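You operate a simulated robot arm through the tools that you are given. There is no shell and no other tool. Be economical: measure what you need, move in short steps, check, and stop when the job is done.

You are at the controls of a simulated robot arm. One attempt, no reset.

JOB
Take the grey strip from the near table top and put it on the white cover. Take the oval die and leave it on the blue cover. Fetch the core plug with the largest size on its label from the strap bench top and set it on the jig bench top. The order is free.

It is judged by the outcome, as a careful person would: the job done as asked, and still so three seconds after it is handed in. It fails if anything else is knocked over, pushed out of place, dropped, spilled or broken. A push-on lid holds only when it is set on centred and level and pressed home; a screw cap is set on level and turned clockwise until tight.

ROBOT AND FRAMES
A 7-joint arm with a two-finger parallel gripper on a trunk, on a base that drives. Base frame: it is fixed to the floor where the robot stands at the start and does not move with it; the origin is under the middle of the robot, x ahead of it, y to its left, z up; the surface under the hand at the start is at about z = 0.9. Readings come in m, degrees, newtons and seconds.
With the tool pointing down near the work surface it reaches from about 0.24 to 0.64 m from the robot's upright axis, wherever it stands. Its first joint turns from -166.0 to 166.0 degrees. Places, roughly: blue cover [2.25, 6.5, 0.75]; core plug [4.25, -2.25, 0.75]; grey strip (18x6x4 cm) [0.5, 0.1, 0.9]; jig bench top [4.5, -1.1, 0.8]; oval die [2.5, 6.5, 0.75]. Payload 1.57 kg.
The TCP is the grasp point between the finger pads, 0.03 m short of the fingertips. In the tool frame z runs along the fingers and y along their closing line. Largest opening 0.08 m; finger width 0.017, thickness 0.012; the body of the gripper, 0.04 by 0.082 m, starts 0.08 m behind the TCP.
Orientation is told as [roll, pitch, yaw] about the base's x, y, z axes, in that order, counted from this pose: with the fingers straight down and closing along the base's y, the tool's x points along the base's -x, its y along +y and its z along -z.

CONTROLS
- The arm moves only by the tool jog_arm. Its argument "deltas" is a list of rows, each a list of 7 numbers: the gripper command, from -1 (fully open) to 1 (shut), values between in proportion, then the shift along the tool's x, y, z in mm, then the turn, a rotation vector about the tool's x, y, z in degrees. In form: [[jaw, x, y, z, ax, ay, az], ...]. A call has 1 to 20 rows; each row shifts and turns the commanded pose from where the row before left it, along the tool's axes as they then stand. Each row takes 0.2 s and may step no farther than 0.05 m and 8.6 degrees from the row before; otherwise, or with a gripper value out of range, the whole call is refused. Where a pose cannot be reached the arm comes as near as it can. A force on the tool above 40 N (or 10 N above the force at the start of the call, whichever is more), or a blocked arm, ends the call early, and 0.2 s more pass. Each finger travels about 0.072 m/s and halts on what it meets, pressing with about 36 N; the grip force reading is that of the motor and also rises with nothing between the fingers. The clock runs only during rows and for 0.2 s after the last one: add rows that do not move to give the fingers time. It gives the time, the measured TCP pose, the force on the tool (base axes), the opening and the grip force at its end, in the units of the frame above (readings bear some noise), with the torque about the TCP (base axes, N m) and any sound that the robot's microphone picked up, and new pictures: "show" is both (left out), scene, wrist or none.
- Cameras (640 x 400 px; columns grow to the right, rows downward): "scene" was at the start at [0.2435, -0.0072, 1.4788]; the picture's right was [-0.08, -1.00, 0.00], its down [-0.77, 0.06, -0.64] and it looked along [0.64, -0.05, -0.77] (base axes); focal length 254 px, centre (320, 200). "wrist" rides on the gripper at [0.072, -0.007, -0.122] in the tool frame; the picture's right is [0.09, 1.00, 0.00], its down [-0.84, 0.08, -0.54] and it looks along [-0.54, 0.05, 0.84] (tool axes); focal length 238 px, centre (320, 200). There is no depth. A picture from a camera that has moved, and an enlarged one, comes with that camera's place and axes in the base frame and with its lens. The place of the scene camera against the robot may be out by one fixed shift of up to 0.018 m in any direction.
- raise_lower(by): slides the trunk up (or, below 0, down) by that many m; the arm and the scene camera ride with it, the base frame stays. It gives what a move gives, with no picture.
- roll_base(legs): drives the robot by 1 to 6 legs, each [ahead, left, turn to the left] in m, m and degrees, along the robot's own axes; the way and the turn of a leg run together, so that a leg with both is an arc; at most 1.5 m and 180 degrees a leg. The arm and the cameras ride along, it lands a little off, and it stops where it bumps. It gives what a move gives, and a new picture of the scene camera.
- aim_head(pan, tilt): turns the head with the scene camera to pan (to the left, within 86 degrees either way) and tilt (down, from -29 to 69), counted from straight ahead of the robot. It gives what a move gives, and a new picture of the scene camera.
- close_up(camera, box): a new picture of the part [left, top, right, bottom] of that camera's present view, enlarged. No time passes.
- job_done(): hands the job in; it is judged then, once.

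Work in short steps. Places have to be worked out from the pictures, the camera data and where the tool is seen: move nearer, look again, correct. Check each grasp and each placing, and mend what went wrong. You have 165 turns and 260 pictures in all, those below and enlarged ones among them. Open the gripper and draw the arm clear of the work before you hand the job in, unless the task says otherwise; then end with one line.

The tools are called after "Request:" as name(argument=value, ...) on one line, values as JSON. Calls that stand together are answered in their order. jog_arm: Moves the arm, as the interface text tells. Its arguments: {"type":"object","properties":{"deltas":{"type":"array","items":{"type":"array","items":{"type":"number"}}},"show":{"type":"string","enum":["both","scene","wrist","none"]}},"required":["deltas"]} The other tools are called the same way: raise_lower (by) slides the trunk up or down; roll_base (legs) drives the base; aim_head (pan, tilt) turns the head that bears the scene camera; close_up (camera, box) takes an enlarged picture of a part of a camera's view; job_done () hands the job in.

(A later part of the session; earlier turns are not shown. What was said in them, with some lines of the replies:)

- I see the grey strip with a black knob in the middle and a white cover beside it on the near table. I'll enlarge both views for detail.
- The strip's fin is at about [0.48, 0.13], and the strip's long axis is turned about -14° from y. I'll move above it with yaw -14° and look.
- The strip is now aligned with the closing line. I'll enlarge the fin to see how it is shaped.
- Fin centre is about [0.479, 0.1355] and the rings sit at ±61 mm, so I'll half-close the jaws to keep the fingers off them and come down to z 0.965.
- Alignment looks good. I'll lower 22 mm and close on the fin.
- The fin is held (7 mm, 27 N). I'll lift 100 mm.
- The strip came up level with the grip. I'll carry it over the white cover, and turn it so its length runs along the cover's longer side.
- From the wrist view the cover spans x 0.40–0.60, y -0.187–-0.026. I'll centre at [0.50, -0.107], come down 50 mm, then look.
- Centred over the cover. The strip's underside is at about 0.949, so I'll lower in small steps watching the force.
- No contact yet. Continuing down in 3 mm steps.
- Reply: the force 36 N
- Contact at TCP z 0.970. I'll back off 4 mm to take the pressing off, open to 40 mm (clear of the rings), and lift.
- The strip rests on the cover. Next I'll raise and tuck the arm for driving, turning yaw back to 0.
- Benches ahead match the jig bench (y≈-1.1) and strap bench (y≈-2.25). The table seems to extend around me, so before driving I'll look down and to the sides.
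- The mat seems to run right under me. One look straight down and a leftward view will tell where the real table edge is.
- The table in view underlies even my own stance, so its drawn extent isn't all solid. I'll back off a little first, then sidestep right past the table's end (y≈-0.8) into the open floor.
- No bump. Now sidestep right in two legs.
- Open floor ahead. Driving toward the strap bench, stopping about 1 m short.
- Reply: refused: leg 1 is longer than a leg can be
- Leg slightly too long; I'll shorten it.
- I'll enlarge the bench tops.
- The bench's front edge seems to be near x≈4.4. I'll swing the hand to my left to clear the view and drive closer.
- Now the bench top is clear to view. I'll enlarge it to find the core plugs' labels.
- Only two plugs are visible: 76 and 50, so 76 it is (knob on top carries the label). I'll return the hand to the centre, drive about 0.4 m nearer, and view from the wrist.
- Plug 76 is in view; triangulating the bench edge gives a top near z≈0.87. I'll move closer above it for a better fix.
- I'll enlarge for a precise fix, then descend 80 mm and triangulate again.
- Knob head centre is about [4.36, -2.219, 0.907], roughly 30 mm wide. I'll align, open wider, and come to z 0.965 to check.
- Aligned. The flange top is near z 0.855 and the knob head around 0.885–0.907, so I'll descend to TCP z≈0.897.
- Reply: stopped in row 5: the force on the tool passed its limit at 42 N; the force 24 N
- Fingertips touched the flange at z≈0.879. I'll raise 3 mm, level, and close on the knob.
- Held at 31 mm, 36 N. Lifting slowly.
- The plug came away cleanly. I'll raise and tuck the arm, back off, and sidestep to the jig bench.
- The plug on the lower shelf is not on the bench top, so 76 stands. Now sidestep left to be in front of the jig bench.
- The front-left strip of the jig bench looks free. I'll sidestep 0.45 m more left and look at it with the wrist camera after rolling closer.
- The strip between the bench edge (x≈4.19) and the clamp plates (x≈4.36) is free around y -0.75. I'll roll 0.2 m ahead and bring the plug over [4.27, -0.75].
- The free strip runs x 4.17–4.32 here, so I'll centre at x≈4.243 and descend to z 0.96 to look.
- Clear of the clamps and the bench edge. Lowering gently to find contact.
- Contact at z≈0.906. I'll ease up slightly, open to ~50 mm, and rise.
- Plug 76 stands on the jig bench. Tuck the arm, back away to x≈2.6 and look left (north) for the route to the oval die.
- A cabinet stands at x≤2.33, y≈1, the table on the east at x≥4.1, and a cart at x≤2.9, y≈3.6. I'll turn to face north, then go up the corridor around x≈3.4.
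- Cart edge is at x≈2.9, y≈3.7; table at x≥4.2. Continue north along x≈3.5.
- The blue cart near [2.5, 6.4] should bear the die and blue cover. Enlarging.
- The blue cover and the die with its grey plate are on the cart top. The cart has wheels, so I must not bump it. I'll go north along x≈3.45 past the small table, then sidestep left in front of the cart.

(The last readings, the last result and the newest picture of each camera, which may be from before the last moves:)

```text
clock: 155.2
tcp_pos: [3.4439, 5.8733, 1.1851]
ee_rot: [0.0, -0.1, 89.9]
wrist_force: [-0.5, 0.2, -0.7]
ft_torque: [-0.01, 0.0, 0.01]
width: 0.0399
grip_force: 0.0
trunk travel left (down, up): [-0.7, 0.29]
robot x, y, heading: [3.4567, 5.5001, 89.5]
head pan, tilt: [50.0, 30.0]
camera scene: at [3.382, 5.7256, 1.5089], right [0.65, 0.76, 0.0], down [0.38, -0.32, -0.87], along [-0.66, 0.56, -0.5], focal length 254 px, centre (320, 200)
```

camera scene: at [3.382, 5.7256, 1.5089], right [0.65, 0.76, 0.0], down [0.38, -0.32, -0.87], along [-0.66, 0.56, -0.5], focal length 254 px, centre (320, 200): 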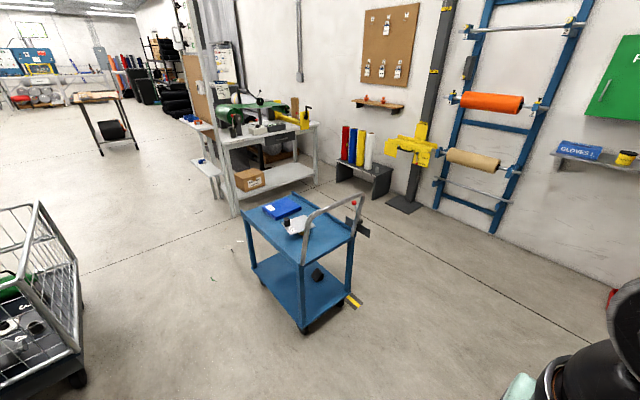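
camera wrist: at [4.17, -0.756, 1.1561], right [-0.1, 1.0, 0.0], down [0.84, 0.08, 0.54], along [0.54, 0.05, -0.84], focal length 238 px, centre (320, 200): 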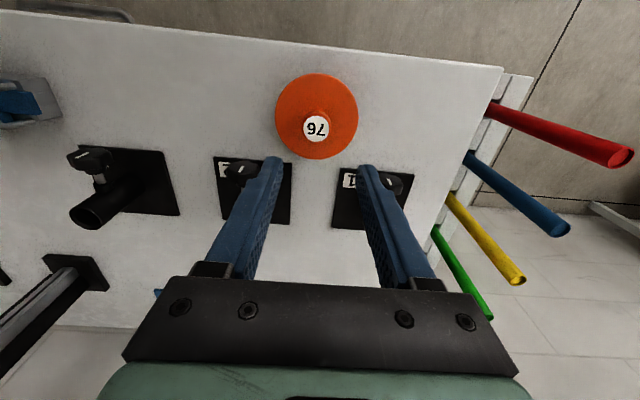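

Cart occupies about x 2.0–2.65, y 6.2–6.6, with cover to the west and die in the middle. I'll sidestep left to x≈2.5 at y≈5.5.

Request:
roll_base(legs=[[0, 0.6, 0.4]])

Request:
aim_head(pan=86, tilt=45)

```text
clock: 158.6
tcp_pos: [2.8402, 5.8706, 1.1843]
ee_rot: [0.0, -0.1, 90.4]
wrist_force: [-0.7, 0.4, 0.6]
ft_torque: [-0.05, 0.0, -0.05]
width: 0.0401
grip_force: 0.1
trunk travel left (down, up): [-0.7, 0.29]
robot x, y, heading: [2.8518, 5.4969, 90.5]
head pan, tilt: [50.0, 30.0]
camera scene: at [2.7796, 5.7236, 1.5088], right [0.64, 0.77, 0.0], down [0.39, -0.32, -0.87], along [-0.67, 0.55, -0.5], focal length 254 px, centre (320, 200)
```

scene: 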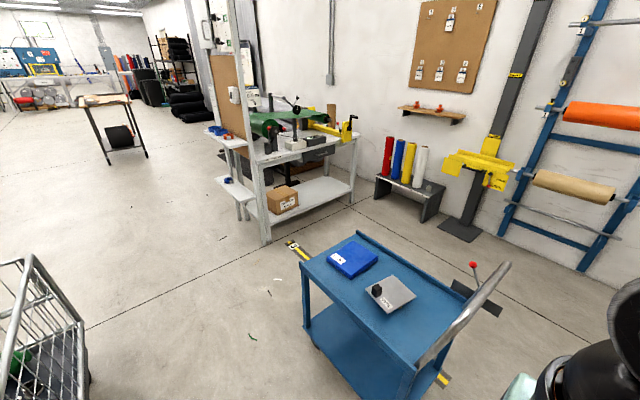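

```text
clock: 159.6
tcp_pos: [2.8396, 5.8716, 1.1859]
ee_rot: [0.1, -0.2, 90.4]
wrist_force: [-0.2, -0.8, -0.1]
ft_torque: [-0.05, -0.02, 0.01]
width: 0.0401
grip_force: 0.1
trunk travel left (down, up): [-0.7, 0.29]
robot x, y, heading: [2.8551, 5.4952, 90.1]
head pan, tilt: [85.9, 45.0]
camera scene: at [2.7683, 5.6713, 1.4863], right [0.06, 1.0, 0.0], down [0.71, -0.05, -0.71], along [-0.71, 0.05, -0.71], focal length 254 px, centre (320, 200)
```

scene: 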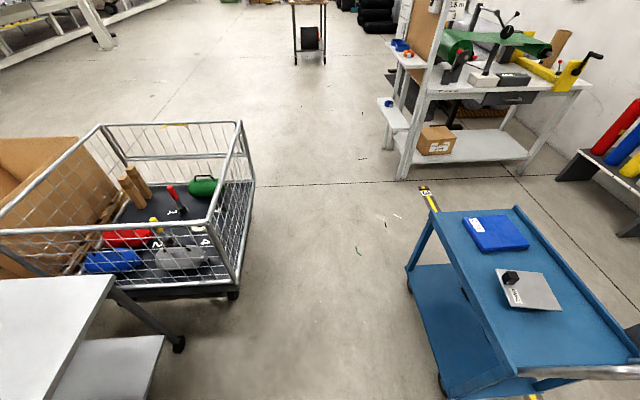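

Clear view: cart front edge is at y≈6.2, the cage stays south-west. I'll sidestep 0.42 m left, then ahead 0.2 m, and look down at the cart.

Request:
roll_base(legs=[[0, 0.42, 0], [0.2, 0, 0]])

Request:
jog_arm(deltas=[[-0.5, 0, 0, 0, 0, 0, 0]], show="wrist")

Request:
aim_head(pan=20, tilt=60)

```text
clock: 163.4
tcp_pos: [2.4133, 6.0691, 1.1835]
ee_rot: [-0.1, -0.1, 90.7]
wrist_force: [-0.1, 0.6, 0.2]
ft_torque: [0.0, -0.03, 0.04]
width: 0.0401
grip_force: 0.0
trunk travel left (down, up): [-0.7, 0.29]
robot x, y, heading: [2.4289, 5.6944, 90.7]
head pan, tilt: [85.9, 45.0]
camera scene: at [2.3431, 5.8685, 1.4862], right [0.06, 1.0, 0.0], down [0.71, -0.04, -0.71], along [-0.71, 0.04, -0.71], focal length 254 px, centre (320, 200)
```

scene: 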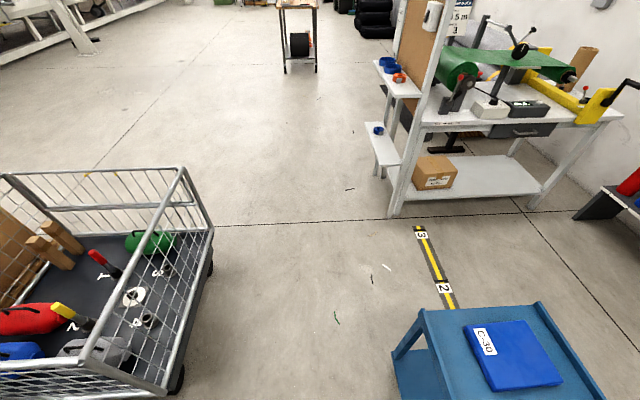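

```text
clock: 163.8
tcp_pos: [2.4146, 6.0689, 1.1858]
ee_rot: [0.0, -0.2, 90.6]
wrist_force: [0.3, -0.8, 0.4]
ft_torque: [-0.02, -0.03, 0.03]
width: 0.06
grip_force: 0.0
trunk travel left (down, up): [-0.7, 0.29]
robot x, y, heading: [2.4304, 5.6942, 90.9]
head pan, tilt: [85.9, 45.0]
camera wrist: at [2.421, 5.9975, 1.3065], right [-0.99, -0.1, 0.0], down [-0.09, 0.83, 0.54], along [-0.06, 0.54, -0.84], focal length 238 px, centre (320, 200)
```

wrist: 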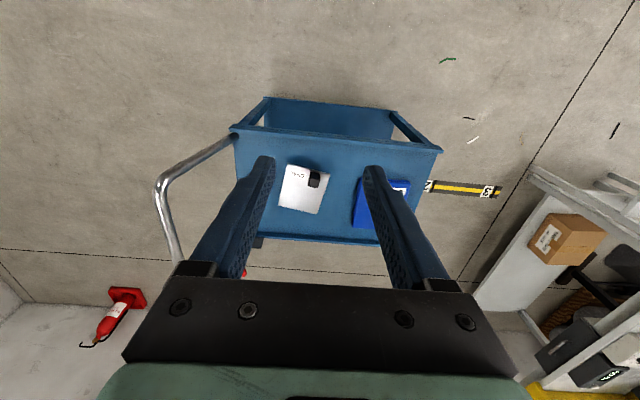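

```text
clock: 165.1
tcp_pos: [2.414, 6.0681, 1.1861]
ee_rot: [-0.1, -0.1, 90.7]
wrist_force: [-0.5, -0.5, 0.3]
ft_torque: [0.0, -0.01, 0.01]
width: 0.0598
grip_force: 0.0
trunk travel left (down, up): [-0.7, 0.29]
robot x, y, heading: [2.4308, 5.6945, 90.6]
head pan, tilt: [20.0, 60.0]
camera scene: at [2.4006, 5.9256, 1.4668], right [0.94, 0.35, 0.0], down [0.31, -0.81, -0.5], along [-0.18, 0.47, -0.87], focal length 254 px, centre (320, 200)
```

scene: 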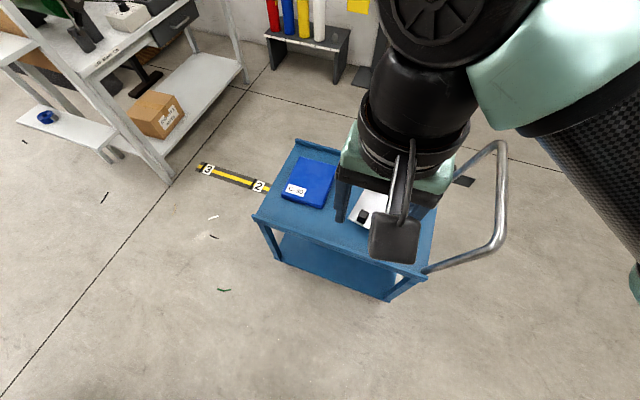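

Both views show the cart's front edge near y 6.21. Enlarging the wrist view for the die.

Request:
close_up(camera="wrist", box=[220, 90, 460, 240])

Request:
close_up(camera="wrist", box=[270, 150, 350, 220])

```text
2.67 times, centred on (340, 165) of wrist
camera zoom: at [2.421, 5.9978, 1.3064], right [-0.99, -0.1, 0.0], down [-0.09, 0.83, 0.54], along [-0.06, 0.54, -0.84], focal length 636 px, centre (267, 293)
```

zoom: 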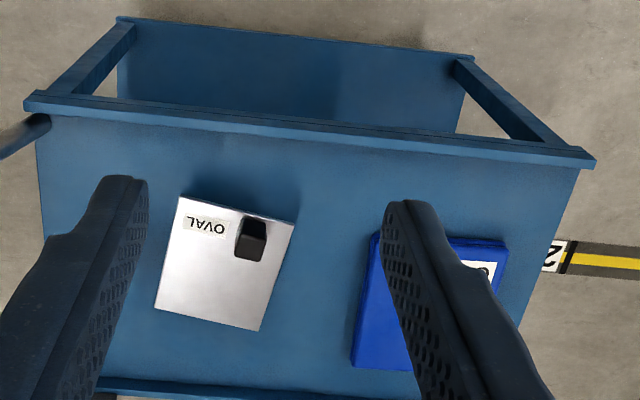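

```text
5.71 times, centred on (310, 185) of wrist
camera zoom: at [2.421, 5.9978, 1.3064], right [-0.99, -0.1, 0.0], down [-0.09, 0.83, 0.54], along [-0.06, 0.54, -0.84], focal length 1362 px, centre (377, 286)
```

zoom: 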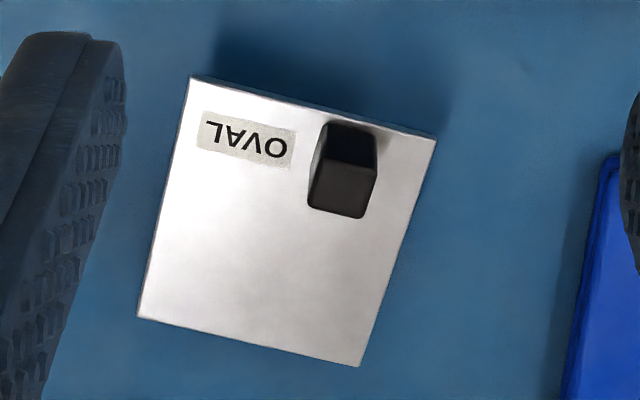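

It is the "OVAL" die: a plate with a black knob near one corner. I'll edge forward 0.14 m, keeping ~0.36 m to the cart's edge, then lower the trunk.

Request:
roll_base(legs=[[0.08, 0, -0.6]])

Request:
raise_lower(by=-0.2)

Request:
jog_arm(deltas=[[-0.5, -30, 0, 0, 0, 0, 0], [-0.5, -30, 0, 0, 0, 0, 0], [-0.5, 0, 0, 0, 0, 0, 0]])

```text
clock: 166.2
tcp_pos: [2.4178, 6.1493, 1.1846]
ee_rot: [0.0, -0.1, 90.0]
wrist_force: [0.6, -0.2, 0.6]
ft_torque: [0.01, -0.04, 0.01]
width: 0.0603
grip_force: 0.0
trunk travel left (down, up): [-0.7, 0.29]
robot x, y, heading: [2.4277, 5.775, 90.0]
head pan, tilt: [20.0, 60.0]
camera scene: at [2.4028, 6.0059, 1.4666], right [0.94, 0.34, 0.0], down [0.3, -0.81, -0.5], along [-0.17, 0.47, -0.87], focal length 254 px, centre (320, 200)
```

scene: 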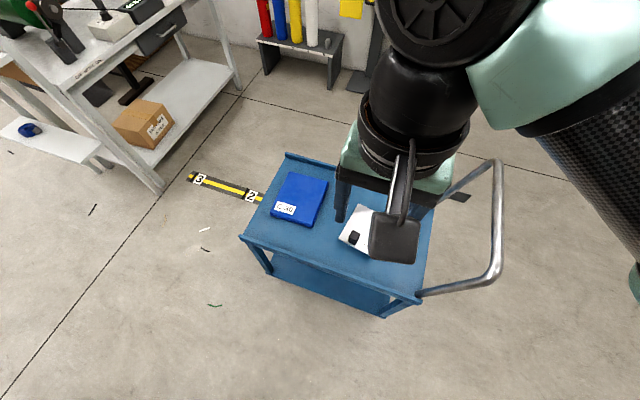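

```text
clock: 168.4
tcp_pos: [2.4177, 6.1482, 0.9861]
ee_rot: [0.0, -0.2, 90.1]
wrist_force: [0.8, -0.4, 0.1]
ft_torque: [0.01, 0.01, -0.02]
width: 0.06
grip_force: 0.0
trunk travel left (down, up): [-0.5, 0.49]
robot x, y, heading: [2.4308, 5.7764, 90.1]
head pan, tilt: [20.0, 60.0]
```

```text
clock: 169.2
tcp_pos: [2.4167, 6.2084, 0.9858]
ee_rot: [0.1, -0.1, 90.2]
wrist_force: [-0.6, -0.4, -0.1]
ft_torque: [-0.03, -0.01, -0.02]
width: 0.0598
grip_force: 0.1
trunk travel left (down, up): [-0.5, 0.49]
robot x, y, heading: [2.4305, 5.7739, 90.0]
head pan, tilt: [20.0, 60.0]
camera scene: at [2.4028, 6.0052, 1.2668], right [0.94, 0.34, 0.0], down [0.3, -0.81, -0.5], along [-0.17, 0.47, -0.87], focal length 254 px, centre (320, 200)
camera wrist: at [2.4238, 6.1373, 1.1066], right [-1.0, -0.09, 0.0], down [-0.08, 0.84, 0.54], along [-0.05, 0.54, -0.84], focal length 238 px, centre (320, 200)
```

scene: 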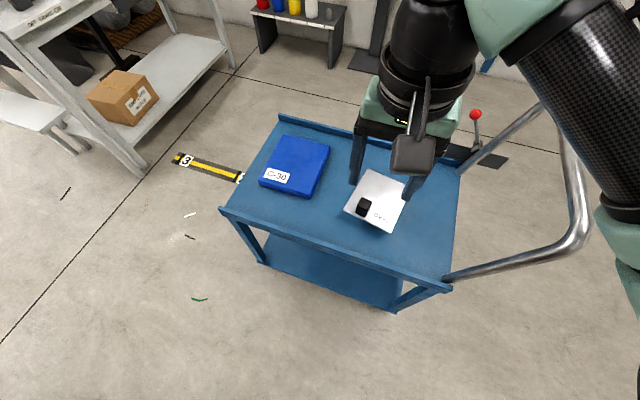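
wrist: 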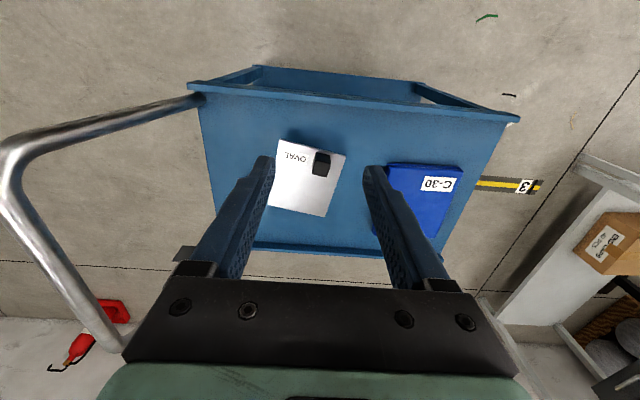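

The cart's handle (about x 2.68, z 0.93) lies right under my elbow here, so lowering more is risky. I'll rise a bit and sidestep 0.28 m left so the elbow stays south-west of the handle.

Request:
raise_lower(by=0.1)

Request:
roll_base(legs=[[0, 0.28, 0]])

Request:
aim_head(pan=-30, tilt=60)

```text
clock: 170.5
tcp_pos: [2.4181, 6.2086, 1.0858]
ee_rot: [-0.1, -0.1, 90.0]
wrist_force: [0.3, 0.0, -0.9]
ft_torque: [0.0, 0.0, -0.02]
width: 0.06
grip_force: 0.1
trunk travel left (down, up): [-0.6, 0.39]
robot x, y, heading: [2.4291, 5.7748, 90.0]
head pan, tilt: [20.0, 60.0]
```

```text
clock: 172.5
tcp_pos: [2.1361, 6.2081, 1.0846]
ee_rot: [0.0, -0.1, 90.1]
wrist_force: [0.0, 0.2, -0.7]
ft_torque: [0.02, -0.02, -0.01]
width: 0.0599
grip_force: 0.0
trunk travel left (down, up): [-0.6, 0.39]
robot x, y, heading: [2.1482, 5.7743, 90.1]
head pan, tilt: [20.0, 60.0]
camera scene: at [2.123, 6.0051, 1.3667], right [0.94, 0.34, 0.0], down [0.3, -0.81, -0.5], along [-0.17, 0.47, -0.87], focal length 254 px, centre (320, 200)
```

scene: 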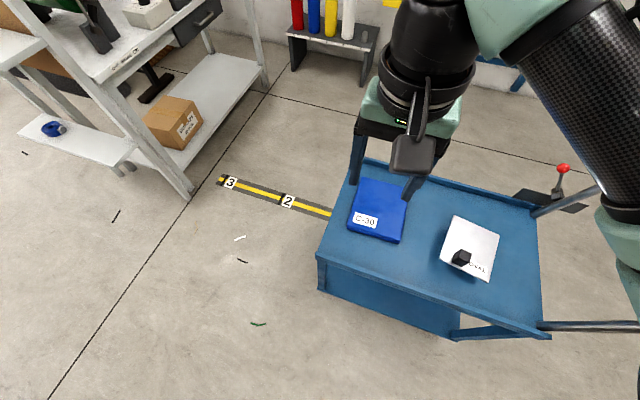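

```text
clock: 173.6
tcp_pos: [2.1378, 6.2082, 1.0862]
ee_rot: [0.0, -0.1, 90.2]
wrist_force: [0.2, 1.2, -0.4]
ft_torque: [0.0, 0.01, 0.01]
width: 0.06
grip_force: 0.0
trunk travel left (down, up): [-0.6, 0.39]
robot x, y, heading: [2.1489, 5.7739, 90.0]
head pan, tilt: [-30.0, 60.0]
camera scene: at [2.1796, 6.0003, 1.3668], right [0.87, -0.5, 0.0], down [-0.43, -0.75, -0.5], along [0.25, 0.43, -0.87], focal length 254 px, centre (320, 200)
```

scene: 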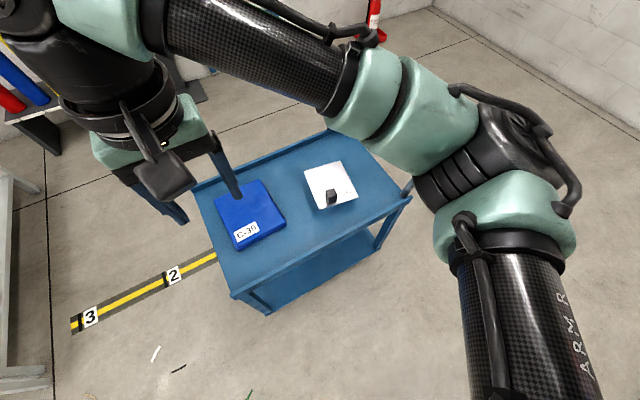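

The elbow is now south of the handle. I'll swing the hand over the die, turning yaw to about 81° to match the plate.

Request:
jog_arm(deltas=[[-0.5, -10, -45, 0, 0, 0, 0], [-0.5, -10, -45, 0, 0, 0, 0], [-0.5, -10, -45, 0, 0, 0, 0], [-0.5, -10, -45, 0, 0, 0, 0], [-0.5, -10, -45, 0, 0, 0, 0], [-0.5, -5, -40, 0, 0, 0, 0], [-0.5, 0, 0, 0, 0, 0, 4.8], [-0.5, 0, 0, 0, 0, 0, 4.8], [-0.5, 0, 0, 0, 0, 0, 0]])

Request:
close_up(camera="wrist", box=[240, 110, 400, 210])

```text
clock: 175.6
tcp_pos: [2.4024, 6.2647, 1.0853]
ee_rot: [0.0, -0.1, 80.5]
wrist_force: [0.0, -0.8, -0.1]
ft_torque: [0.02, 0.0, 0.02]
width: 0.0599
grip_force: 0.1
trunk travel left (down, up): [-0.6, 0.39]
robot x, y, heading: [2.1509, 5.7757, 90.0]
head pan, tilt: [-30.0, 60.0]
camera scene: at [2.1796, 6.0002, 1.3668], right [0.87, -0.5, 0.0], down [-0.43, -0.75, -0.5], along [0.25, 0.43, -0.87], focal length 254 px, centre (320, 200)
camera wrist: at [2.3977, 6.1919, 1.2061], right [-1.0, 0.08, 0.0], down [0.06, 0.84, 0.54], along [0.04, 0.54, -0.84], focal length 238 px, centre (320, 200)
```

scene: 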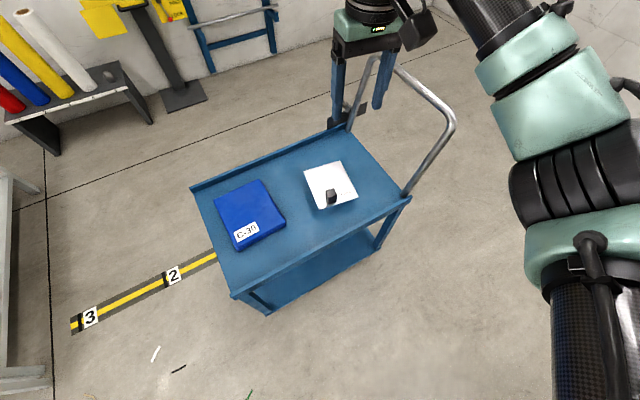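
wrist: 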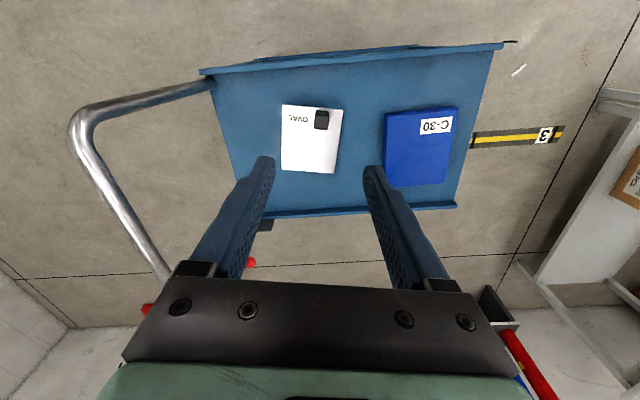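

```text
4.00 times, centred on (320, 160) of wrist
camera zoom: at [2.3977, 6.1919, 1.2061], right [-1.0, 0.08, 0.0], down [0.06, 0.84, 0.54], along [0.04, 0.54, -0.84], focal length 953 px, centre (320, 360)
```

zoom: 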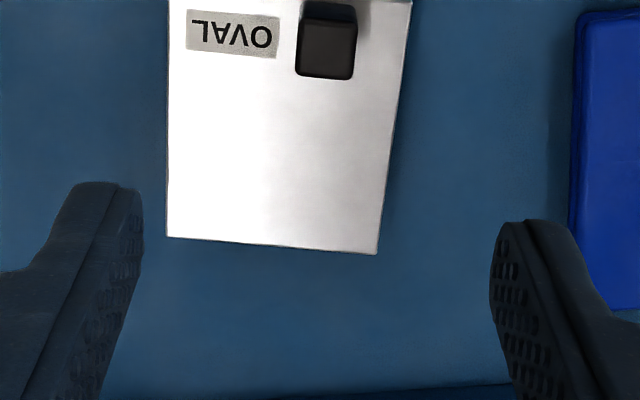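

Aligned with the plate. Two cameras agree on the knob top at about [2.404, 6.319, 0.72]. I'll centre over it and lower the trunk 0.2 m.

Request:
jog_arm(deltas=[[-0.5, -27, 3.7, 0, 0, 0, 0], [-0.5, -26.5, 3.6, 0, 0, 0, 0], [-0.5, 0, 0, 0, 0, 0, 0]], show="none")

Request:
raise_lower(by=-0.2)

Request:
jog_arm(deltas=[[-0.3, 0, 0, 0, 0, 0, 0]])

```text
clock: 176.4
tcp_pos: [2.4068, 6.3182, 1.084]
ee_rot: [-0.1, -0.1, 80.5]
wrist_force: [0.8, 0.4, -0.3]
ft_torque: [0.01, -0.01, -0.01]
width: 0.0601
grip_force: 0.1
trunk travel left (down, up): [-0.6, 0.39]
robot x, y, heading: [2.1512, 5.775, 90.2]
head pan, tilt: [-30.0, 60.0]
```

```text
clock: 178.6
tcp_pos: [2.4048, 6.3175, 0.8854]
ee_rot: [0.0, -0.1, 80.4]
wrist_force: [0.1, 0.2, -0.4]
ft_torque: [0.04, 0.01, 0.02]
width: 0.0601
grip_force: 0.1
trunk travel left (down, up): [-0.4, 0.59]
robot x, y, heading: [2.1492, 5.7749, 89.9]
head pan, tilt: [-30.0, 60.0]
```

```text
clock: 179.0
tcp_pos: [2.4037, 6.318, 0.8845]
ee_rot: [0.0, -0.1, 80.4]
wrist_force: [0.0, -0.2, 0.9]
ft_torque: [0.01, 0.0, -0.02]
width: 0.0517
grip_force: 0.0
trunk travel left (down, up): [-0.4, 0.59]
robot x, y, heading: [2.1492, 5.7768, 90.1]
head pan, tilt: [-30.0, 60.0]
camera scene: at [2.1797, 6.0002, 1.1668], right [0.87, -0.5, 0.0], down [-0.43, -0.75, -0.5], along [0.25, 0.43, -0.87], focal length 254 px, centre (320, 200)
camera wrist: at [2.3994, 6.2458, 1.0059], right [-1.0, 0.07, 0.0], down [0.06, 0.84, 0.54], along [0.04, 0.54, -0.84], focal length 238 px, centre (320, 200)
```

scene: 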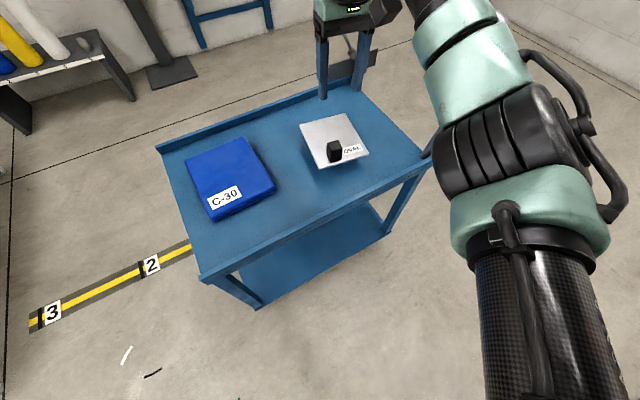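
wrist: 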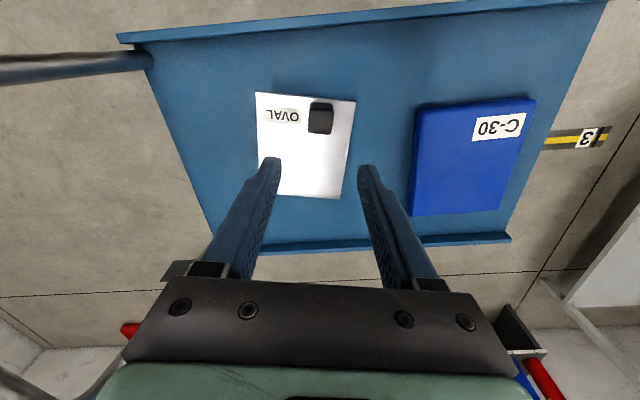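

Knob top triangulates to [2.404, 6.321, 0.725]. I'll descend to z 0.79 and look again.

Request:
jog_arm(deltas=[[-0.3, -3, 0, 35, 0, 0, 0], [-0.3, 0, 0, 35, 0, 0, 0], [-0.3, 0, 0, 22, 0, 0, 0], [-0.3, 0, 0, 0, 0, 0, 0]], show="wrist")

Request:
close_up(camera="scene", box=[280, 60, 420, 190])

```text
clock: 180.0
tcp_pos: [2.4051, 6.3211, 0.7922]
ee_rot: [0.0, -0.1, 80.5]
wrist_force: [0.2, 1.3, -0.6]
ft_torque: [0.0, -0.03, 0.0]
width: 0.0521
grip_force: 0.1
trunk travel left (down, up): [-0.4, 0.59]
robot x, y, heading: [2.1472, 5.7729, 90.1]
head pan, tilt: [-30.0, 60.0]
camera wrist: at [2.4003, 6.2488, 0.9134], right [-1.0, 0.07, 0.0], down [0.06, 0.84, 0.54], along [0.04, 0.54, -0.84], focal length 238 px, centre (320, 200)
```

wrist: 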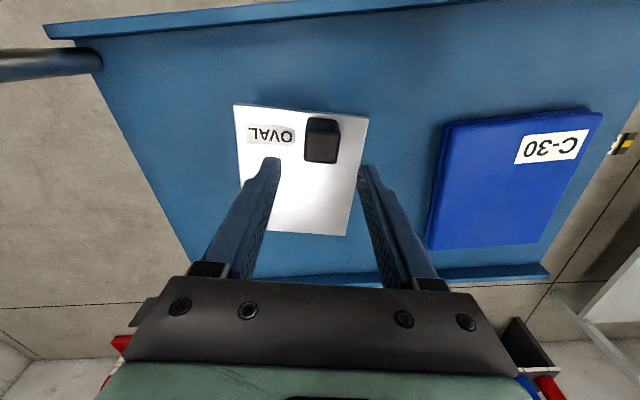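

```text
3.08 times, centred on (350, 125) of scene
camera zoom: at [2.1797, 6.0002, 1.1668], right [0.87, -0.5, 0.0], down [-0.43, -0.75, -0.5], along [0.25, 0.43, -0.87], focal length 781 px, centre (228, 431)
```

zoom: 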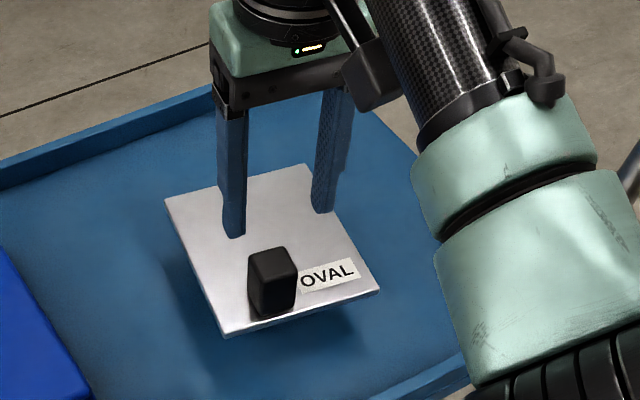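

Fingers straddle the knob centred. Descending to z≈0.738.

Request:
jog_arm(deltas=[[-0.3, 0, 0, 30, 0, 0, 0], [-0.3, 0, 0, 15, 0, 0, 0], [-0.3, 0, 0, 9, 0, 0, 0], [-0.3, 0, 0, 0, 0, 0, 0]], show="wrist")

Request:
close_up(camera="scene", box=[280, 60, 420, 190])

```text
clock: 181.0
tcp_pos: [2.4056, 6.3202, 0.7389]
ee_rot: [0.0, -0.2, 80.5]
wrist_force: [-0.6, -0.2, 1.0]
ft_torque: [0.0, -0.05, 0.01]
width: 0.0519
grip_force: 0.2
trunk travel left (down, up): [-0.4, 0.59]
robot x, y, heading: [2.1531, 5.773, 90.1]
head pan, tilt: [-30.0, 60.0]
camera wrist: at [2.4004, 6.2486, 0.8598], right [-1.0, 0.07, 0.0], down [0.06, 0.84, 0.54], along [0.04, 0.54, -0.84], focal length 238 px, centre (320, 200)
```

wrist: 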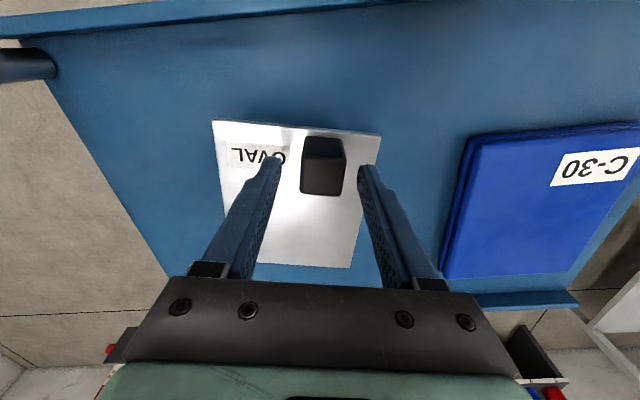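

```text
3.08 times, centred on (350, 125) of scene
camera zoom: at [2.1797, 6.0003, 1.1668], right [0.87, -0.5, 0.0], down [-0.43, -0.75, -0.5], along [0.25, 0.43, -0.87], focal length 781 px, centre (228, 431)
```

zoom: 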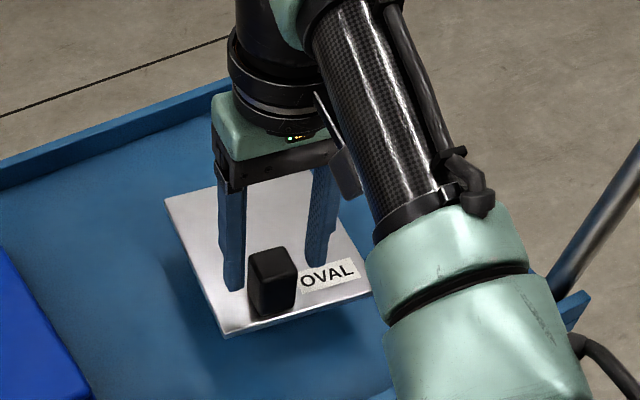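

The tips are beside the knob with room above the plate. I'll go 10 mm lower for a deeper hold and close.

Request:
jog_arm(deltas=[[-0.3, 2, 0, 5, 0, 0, 0], [-0.3, 0, 0, 5, 0, 0, 0], [-0.3, 0, 0, 0, 0, 0, 0], [1, 0, 0, 0, 0, 0, 0], [1, 0, 0, 0, 0, 0, 0], [1, 0, 0, 0, 0, 0, 0]], show="wrist")

```text
clock: 182.4
tcp_pos: [2.406, 6.3185, 0.73]
ee_rot: [0.1, -0.1, 80.6]
wrist_force: [-2.3, 0.1, 0.7]
ft_torque: [-0.05, 0.0, 0.11]
width: 0.0297
grip_force: 35.6
trunk travel left (down, up): [-0.4, 0.59]
robot x, y, heading: [2.1481, 5.7728, 89.9]
head pan, tilt: [-30.0, 60.0]
camera wrist: at [2.4, 6.2469, 0.8503], right [-1.0, 0.07, 0.0], down [0.06, 0.84, 0.54], along [0.04, 0.54, -0.84], focal length 238 px, centre (320, 200)
```

wrist: 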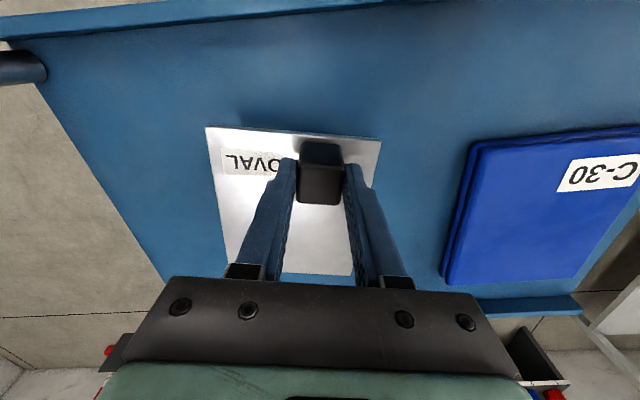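

Knob gripped (30 mm, 36 N). Lifting 25 mm slowly and checking for tilt.

Request:
jog_arm(deltas=[[1, 0, 0, -5, 0, 0, 0], [1, 0, 0, -8, 0, 0, 0], [1, 0, 0, -12, 0, 0, 0], [1, 0, 0, 0, 0, 0, 0]])

Request:
close_up(camera="scene", box=[280, 60, 420, 190])

```text
clock: 183.4
tcp_pos: [2.4051, 6.318, 0.753]
ee_rot: [0.0, 0.0, 80.4]
wrist_force: [0.2, -0.7, -5.4]
ft_torque: [-0.36, 0.14, 0.0]
width: 0.0295
grip_force: 35.9
trunk travel left (down, up): [-0.4, 0.59]
robot x, y, heading: [2.1479, 5.7754, 90.2]
head pan, tilt: [-30.0, 60.0]
camera scene: at [2.1799, 6.0007, 1.1666], right [0.87, -0.5, 0.0], down [-0.43, -0.75, -0.5], along [0.25, 0.43, -0.87], focal length 254 px, centre (320, 200)
camera wrist: at [2.4002, 6.2475, 0.8749], right [-1.0, 0.07, 0.0], down [0.06, 0.84, 0.54], along [0.04, 0.54, -0.84], focal length 238 px, centre (320, 200)
```

scene: 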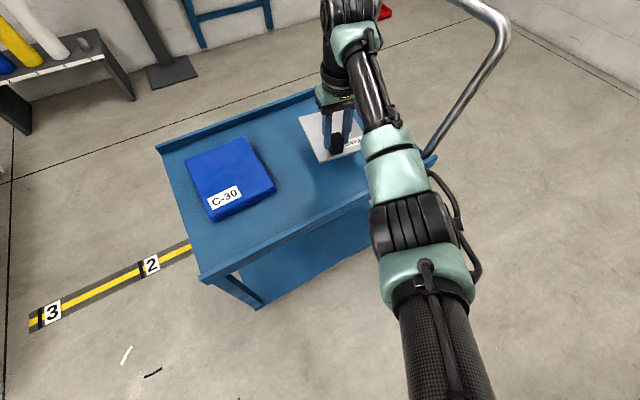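
wrist: 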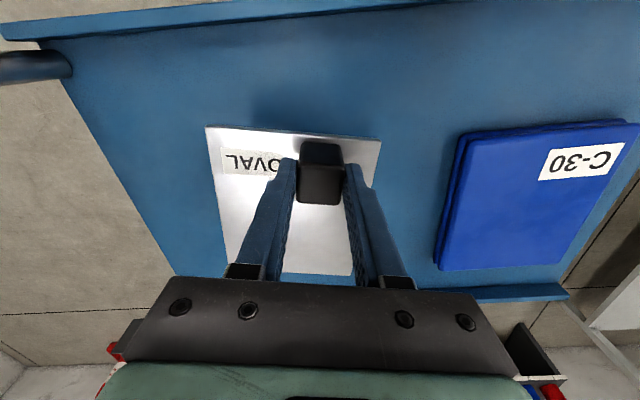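

```text
3.08 times, centred on (350, 125) of scene
camera zoom: at [2.1799, 6.0007, 1.1666], right [0.87, -0.5, 0.0], down [-0.43, -0.75, -0.5], along [0.25, 0.43, -0.87], focal length 781 px, centre (228, 431)
```

zoom: 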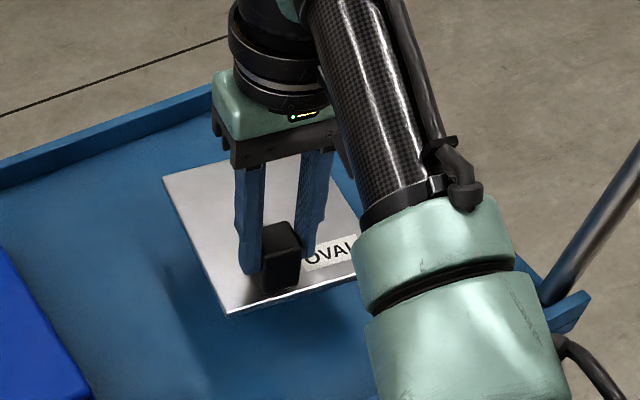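

The die hangs level (5.4 N, about 7 cm off-centre load but firm). I'll lift 60 mm more, then carry it west over the blue cover, turning to match it.

Request:
jog_arm(deltas=[[1, 0, 0, -15, 0, 0, 0], [1, 0, 0, -20, 0, 0, 0], [1, 0, 0, -20, 0, 0, 0], [1, 0, 0, -10, 0, 0, 0], [1, 0, 10, 0, 0, 0, 0], [1, 0.3, 20, 0, 0, 0, 0], [1, 0.3, 29, 0, 0, 0, 0], [1, 0.3, 29, 0, 0, 0, 0], [1, 0.3, 29, 0, 0, 0, 0], [1, 0.3, 29, 0, 0, 0, 0], [1, 0.3, 29, 0, 0, 0, 0], [1, 0.3, 29, 0, 0, 0, 0], [1, 0.2, 20, 0, 0, 0, 0], [1, 0, 11, 0, 0, 0, 0], [1, 0, 0, 0, 0, 0, -3], [1, 0, 0, 0, 0, 0, -3], [1, 0, 0, 0, 0, 0, -3], [1, 0, 0, 0, 0, 0, -2.5], [1, 0, 0, 0, 0, 0, 0]])

```text
clock: 187.4
tcp_pos: [2.1732, 6.3544, 0.8177]
ee_rot: [0.0, -0.1, 92.1]
wrist_force: [-0.4, 0.2, -5.9]
ft_torque: [-0.34, 0.09, 0.02]
width: 0.0297
grip_force: 35.9
trunk travel left (down, up): [-0.4, 0.59]
robot x, y, heading: [2.1494, 5.7721, 90.1]
head pan, tilt: [-30.0, 60.0]
camera scene: at [2.1797, 6.0008, 1.1666], right [0.87, -0.5, 0.0], down [-0.43, -0.75, -0.5], along [0.25, 0.43, -0.87], focal length 254 px, centre (320, 200)
camera wrist: at [2.1821, 6.284, 0.9397], right [-0.99, -0.13, 0.0], down [-0.11, 0.83, 0.54], along [-0.07, 0.54, -0.84], focal length 238 px, centre (320, 200)
```

scene: 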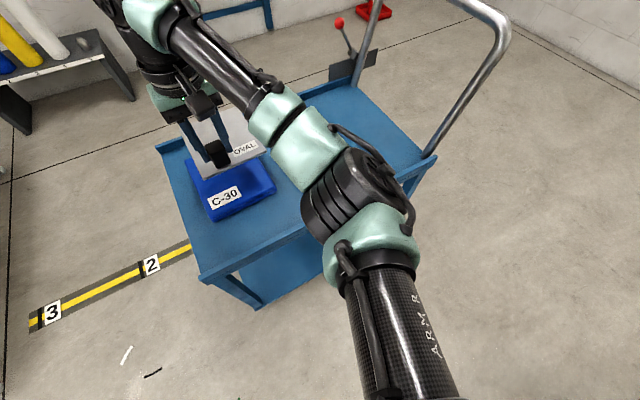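
wrist: 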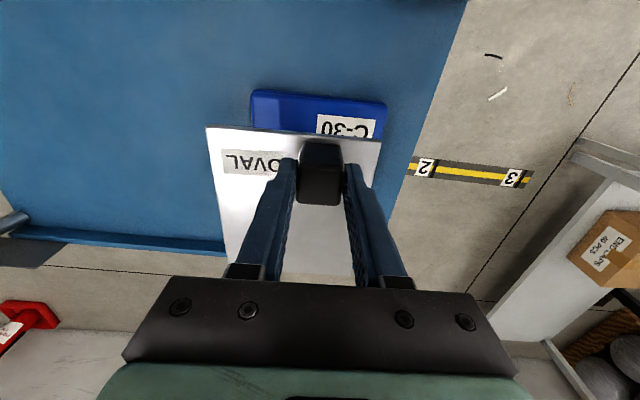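

The plate should go ~17 mm west and ~18 mm north to be centred on the cover. Shifting, then descending to z 0.785.

Request:
jog_arm(deltas=[[1, -9, 8, 0, 0, 0, 0], [1, -9.5, 8.5, 0, 0, 0, 0], [1, 0, 0, 15, 0, 0, 0], [1, 0, 0, 15, 0, 0, 0], [1, 0, 0, 0, 0, 0, 0]])

Request:
close_up(camera="scene", box=[150, 70, 310, 230])

```text
clock: 188.6
tcp_pos: [2.157, 6.372, 0.7899]
ee_rot: [0.0, 0.0, 92.1]
wrist_force: [0.4, -0.3, -5.8]
ft_torque: [-0.36, 0.1, -0.01]
width: 0.0295
grip_force: 36.8
trunk travel left (down, up): [-0.4, 0.59]
robot x, y, heading: [2.1456, 5.7738, 89.9]
head pan, tilt: [-30.0, 60.0]
camera scene: at [2.1797, 6.0007, 1.1666], right [0.87, -0.5, 0.0], down [-0.43, -0.75, -0.5], along [0.25, 0.43, -0.87], focal length 254 px, centre (320, 200)
camera wrist: at [2.1647, 6.3015, 0.9094], right [-0.99, -0.13, 0.0], down [-0.11, 0.83, 0.54], along [-0.07, 0.54, -0.84], focal length 238 px, centre (320, 200)
```

scene: 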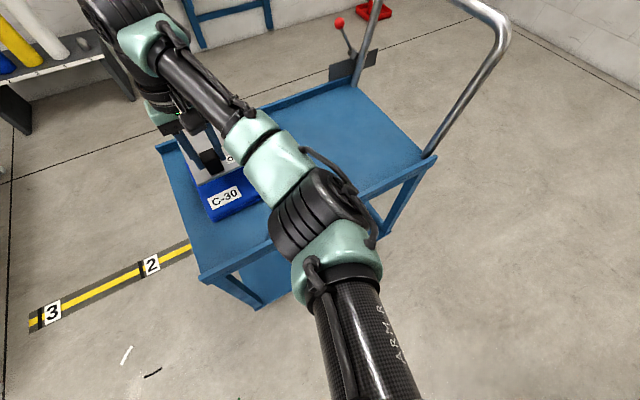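
wrist: 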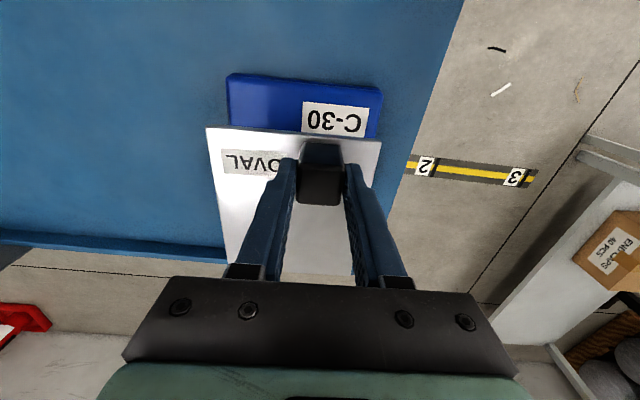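

```text
2.50 times, centred on (230, 150) of scene
camera zoom: at [2.1797, 6.0007, 1.1666], right [0.87, -0.5, 0.0], down [-0.43, -0.75, -0.5], along [0.25, 0.43, -0.87], focal length 634 px, centre (545, 325)
```

zoom: 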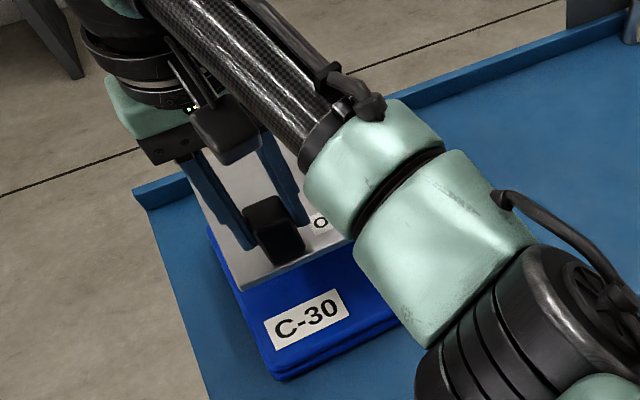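

Plate and cover are now aligned. Lowering gently until contact.

Request:
jog_arm(deltas=[[1, 0, 0, 5, 0, 0, 0], [1, 0, 0, 4, 0, 0, 0], [1, 0, 0, 4, 0, 0, 0], [1, 0, 0, 4, 0, 0, 0], [1, 0, 0, 0, 0, 0, 0]], show="none")

Request:
jog_arm(deltas=[[1, 0, 0, 3, 0, 0, 0], [1, 0, 0, 0, 0, 0, 0]], show="none")

```text
clock: 189.8
tcp_pos: [2.1567, 6.3716, 0.7712]
ee_rot: [0.0, 0.1, 91.8]
wrist_force: [0.4, 0.6, -5.0]
ft_torque: [-0.31, 0.07, -0.01]
width: 0.0297
grip_force: 36.3
trunk travel left (down, up): [-0.4, 0.59]
robot x, y, heading: [2.1489, 5.7775, 90.0]
head pan, tilt: [-30.0, 60.0]
```

```text
clock: 190.4
tcp_pos: [2.1553, 6.3723, 0.7684]
ee_rot: [0.0, -0.1, 92.0]
wrist_force: [-0.4, -0.8, -4.7]
ft_torque: [-0.32, 0.09, -0.02]
width: 0.0298
grip_force: 35.8
trunk travel left (down, up): [-0.4, 0.59]
robot x, y, heading: [2.1497, 5.7756, 90.3]
head pan, tilt: [-30.0, 60.0]
```

Request:
jog_arm(deltas=[[1, 0, 0, 3, 0, 0, 0], [1, 0, 0, 0, 0, 0, 0]], show="none")

Request:
jog_arm(deltas=[[1, 0, 0, 3, 0, 0, 0], [1, 0, 0, 0, 0, 0, 0]], show="none")

Request:
jog_arm(deltas=[[1, 0, 0, 2, 0, 0, 0], [1, 0, 0, 0, 0, 0, 0]], show="wrist")

```text
clock: 191.0
tcp_pos: [2.1567, 6.3735, 0.7652]
ee_rot: [0.0, 0.0, 91.9]
wrist_force: [0.0, 0.4, -5.0]
ft_torque: [-0.34, 0.06, 0.01]
width: 0.0294
grip_force: 35.7
trunk travel left (down, up): [-0.4, 0.59]
robot x, y, heading: [2.1503, 5.7762, 90.0]
head pan, tilt: [-30.0, 60.0]
```

```text
clock: 191.6
tcp_pos: [2.1552, 6.374, 0.7632]
ee_rot: [0.0, 0.0, 91.9]
wrist_force: [-0.4, 0.5, -5.7]
ft_torque: [-0.33, 0.1, 0.01]
width: 0.0298
grip_force: 35.8
trunk travel left (down, up): [-0.4, 0.59]
robot x, y, heading: [2.1524, 5.7718, 90.0]
head pan, tilt: [-30.0, 60.0]
```

```text
clock: 192.2
tcp_pos: [2.157, 6.3725, 0.7607]
ee_rot: [-0.1, -0.1, 92.0]
wrist_force: [-0.9, -0.5, -5.3]
ft_torque: [-0.34, 0.06, 0.02]
width: 0.0299
grip_force: 36.0
trunk travel left (down, up): [-0.4, 0.59]
robot x, y, heading: [2.1482, 5.7723, 89.9]
head pan, tilt: [-30.0, 60.0]
camera wrist: at [2.1647, 6.3022, 0.8816], right [-0.99, -0.13, 0.0], down [-0.11, 0.83, 0.54], along [-0.07, 0.54, -0.84], focal length 238 px, centre (320, 200)
```

wrist: 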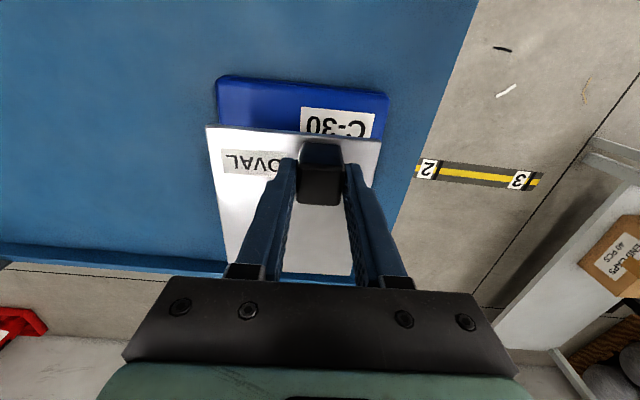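

Still carrying the full 5 N. Continuing.

Request:
jog_arm(deltas=[[1, 0, 0, 2, 0, 0, 0], [1, 0, 0, 2, 0, 0, 0], [1, 0, 0, 0, 0, 0, 0]], show="none")

Request:
jog_arm(deltas=[[1, 0, 0, 2, 0, 0, 0], [1, 0, 0, 0, 0, 0, 0]], show="none")

```text
clock: 193.0
tcp_pos: [2.1559, 6.3722, 0.7583]
ee_rot: [0.1, -0.1, 91.9]
wrist_force: [0.1, -0.3, -2.9]
ft_torque: [-0.07, -0.07, -0.06]
width: 0.0299
grip_force: 35.8
trunk travel left (down, up): [-0.4, 0.59]
robot x, y, heading: [2.1486, 5.7712, 90.2]
head pan, tilt: [-30.0, 60.0]
```

```text
clock: 193.6
tcp_pos: [2.1559, 6.374, 0.7565]
ee_rot: [0.1, -0.3, 91.9]
wrist_force: [0.6, -3.4, 8.2]
ft_torque: [0.32, -0.26, -0.1]
width: 0.0299
grip_force: 36.0
trunk travel left (down, up): [-0.4, 0.59]
robot x, y, heading: [2.1496, 5.7748, 90.1]
head pan, tilt: [-30.0, 60.0]
```

Contact: the cover now bears the die. I'll ease back 1 mm, open, and rise.

Request:
jog_arm(deltas=[[1, 0, 0, -1, 0, 0, 0], [1, 0, 0, 0, 0, 0, 0], [-0.2, 0, 0, 0, 0, 0, 0], [-0.2, 0, 0, 0, 0, 0, 0], [-0.2, 0, 0, 0, 0, 0, 0], [-0.2, 0, 0, -15, 0, 0, 0], [-0.2, 0, 0, -30, 0, 0, 0], [-0.2, 0, 0, -40, 0, 0, 0], [-0.2, 0, 0, -40, 0, 0, 0], [-0.2, 0, 0, 0, 0, 0, 0]])

Request:
close_up(camera="wrist", box=[200, 60, 440, 210])

Request:
close_up(camera="scene", box=[150, 70, 310, 230])

```text
clock: 195.8
tcp_pos: [2.1561, 6.3733, 0.8821]
ee_rot: [0.1, -0.1, 91.9]
wrist_force: [0.5, 0.3, 1.3]
ft_torque: [-0.03, 0.02, 0.0]
width: 0.0479
grip_force: 0.1
trunk travel left (down, up): [-0.4, 0.59]
robot x, y, heading: [2.1494, 5.7738, 90.1]
head pan, tilt: [-30.0, 60.0]
camera scene: at [2.1797, 6.0003, 1.1667], right [0.87, -0.5, 0.0], down [-0.43, -0.75, -0.5], along [0.25, 0.43, -0.87], focal length 254 px, centre (320, 200)
camera wrist: at [2.1649, 6.3028, 1.0026], right [-0.99, -0.13, 0.0], down [-0.1, 0.83, 0.54], along [-0.07, 0.54, -0.84], focal length 238 px, centre (320, 200)
```

scene: 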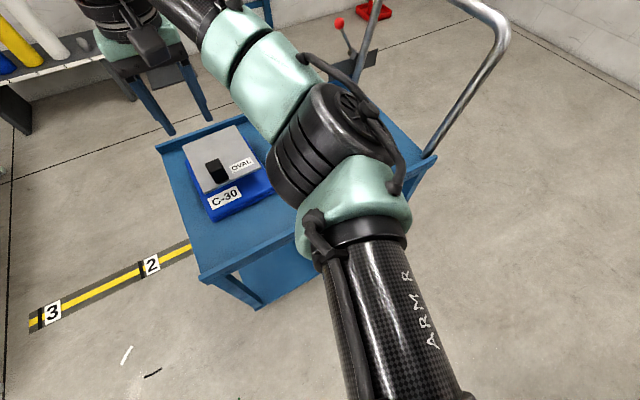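
wrist: 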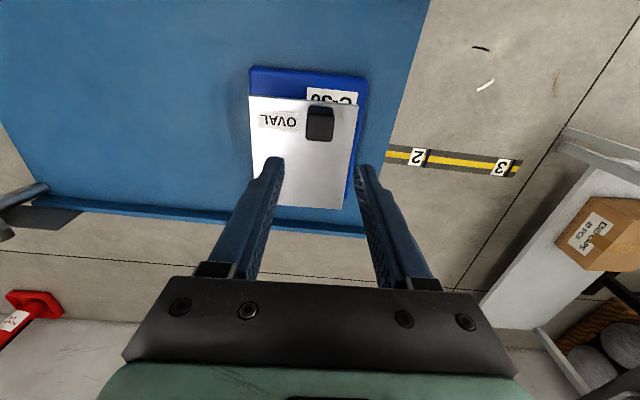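

```text
2.67 times, centred on (320, 135) of wrist
camera zoom: at [2.1649, 6.3028, 1.0026], right [-0.99, -0.13, 0.0], down [-0.1, 0.83, 0.54], along [-0.07, 0.54, -0.84], focal length 636 px, centre (320, 373)
```

zoom: 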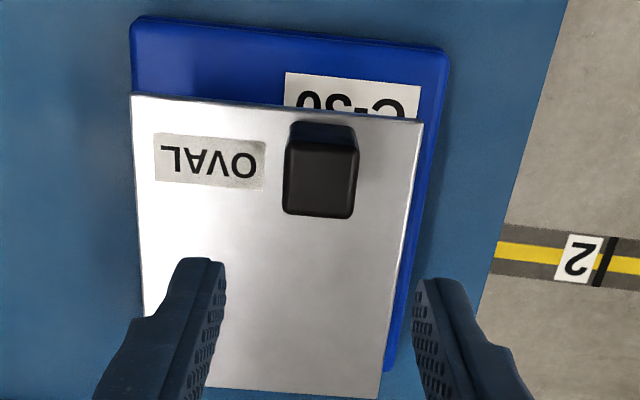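

```text
2.50 times, centred on (230, 150) of scene
camera zoom: at [2.1797, 6.0003, 1.1667], right [0.87, -0.5, 0.0], down [-0.43, -0.75, -0.5], along [0.25, 0.43, -0.87], focal length 634 px, centre (545, 325)
```

zoom: 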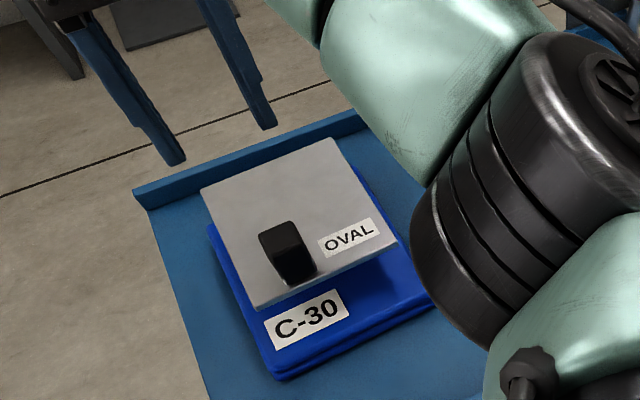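

The oval die rests level, wholly on the blue cover. I'll raise the trunk, then back away and take a final look.

Request:
raise_lower(by=0.2)

Request:
roll_base(legs=[[-0.15, 0, 0]])

Request:
jog_arm(deltas=[[-1, 40, 0, 0, 0, 0, 0], [-1, 40, 0, 0, 0, 0, 0], [-1, 40, 0, 0, 0, 0, 0], [-1, 40, 0, 0, 0, 0, 0], [-1, 40, 0, 0, 0, 0, 0], [-1, 0, 0, 0, 0, 0, 0]], show="none")

Request:
aim_head(pan=0, tilt=45)

```text
clock: 198.0
tcp_pos: [2.1563, 6.3746, 1.0816]
ee_rot: [0.0, -0.2, 91.9]
wrist_force: [0.5, 0.0, 0.2]
ft_torque: [0.0, -0.02, 0.0]
width: 0.0477
grip_force: 0.1
trunk travel left (down, up): [-0.6, 0.39]
robot x, y, heading: [2.1506, 5.7726, 89.8]
head pan, tilt: [-30.0, 60.0]
```

```text
clock: 199.4
tcp_pos: [2.1562, 6.2235, 1.0812]
ee_rot: [0.0, -0.1, 92.1]
wrist_force: [0.0, 0.1, -1.0]
ft_torque: [0.06, -0.01, 0.0]
width: 0.0482
grip_force: 0.0
trunk travel left (down, up): [-0.6, 0.39]
robot x, y, heading: [2.1504, 5.6213, 90.1]
head pan, tilt: [-30.0, 60.0]
camera scene: at [2.1795, 5.8496, 1.3669], right [0.87, -0.5, 0.0], down [-0.43, -0.75, -0.5], along [0.25, 0.43, -0.87], focal length 254 px, centre (320, 200)
```

scene: 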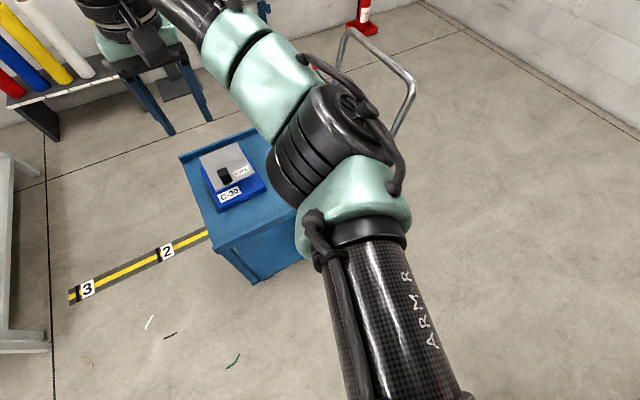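

```text
clock: 200.8
tcp_pos: [2.1619, 6.0237, 1.0801]
ee_rot: [-0.1, 0.0, 92.0]
wrist_force: [0.7, 0.5, -0.4]
ft_torque: [-0.02, 0.0, -0.02]
width: 0.0801
grip_force: 0.0
trunk travel left (down, up): [-0.6, 0.39]
robot x, y, heading: [2.1492, 5.6206, 89.9]
head pan, tilt: [-30.0, 60.0]
```

```text
clock: 201.7
tcp_pos: [2.1628, 6.0233, 1.0811]
ee_rot: [-0.1, -0.2, 92.0]
wrist_force: [0.4, -0.8, 1.1]
ft_torque: [0.01, -0.01, -0.02]
width: 0.08
grip_force: 0.1
trunk travel left (down, up): [-0.6, 0.39]
robot x, y, heading: [2.1495, 5.6277, 90.3]
head pan, tilt: [0.0, 45.0]
camera scene: at [2.1463, 5.8739, 1.3862], right [1.0, 0.0, 0.0], down [0.0, -0.71, -0.71], along [0.0, 0.71, -0.71], focal length 254 px, centre (320, 200)
```

scene: 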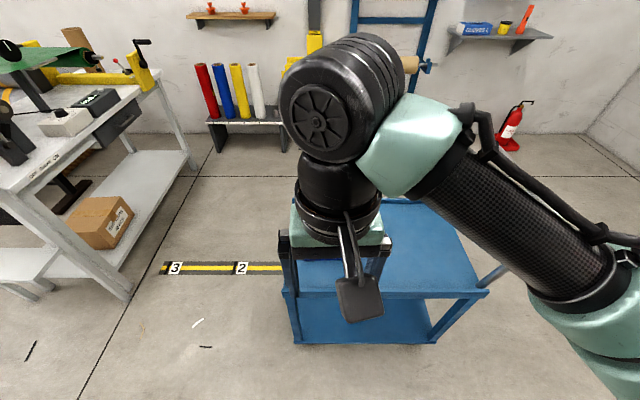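

All three items were placed and checked, the gripper is open, and the arm is clear of the cart. Handing in.

Request:
job_done()

```text
The job is handed in.
```

The grey strip is on the white cover, core plug 76 stands on the jig bench top, and the oval die is on the blue cover; the job is handed in.
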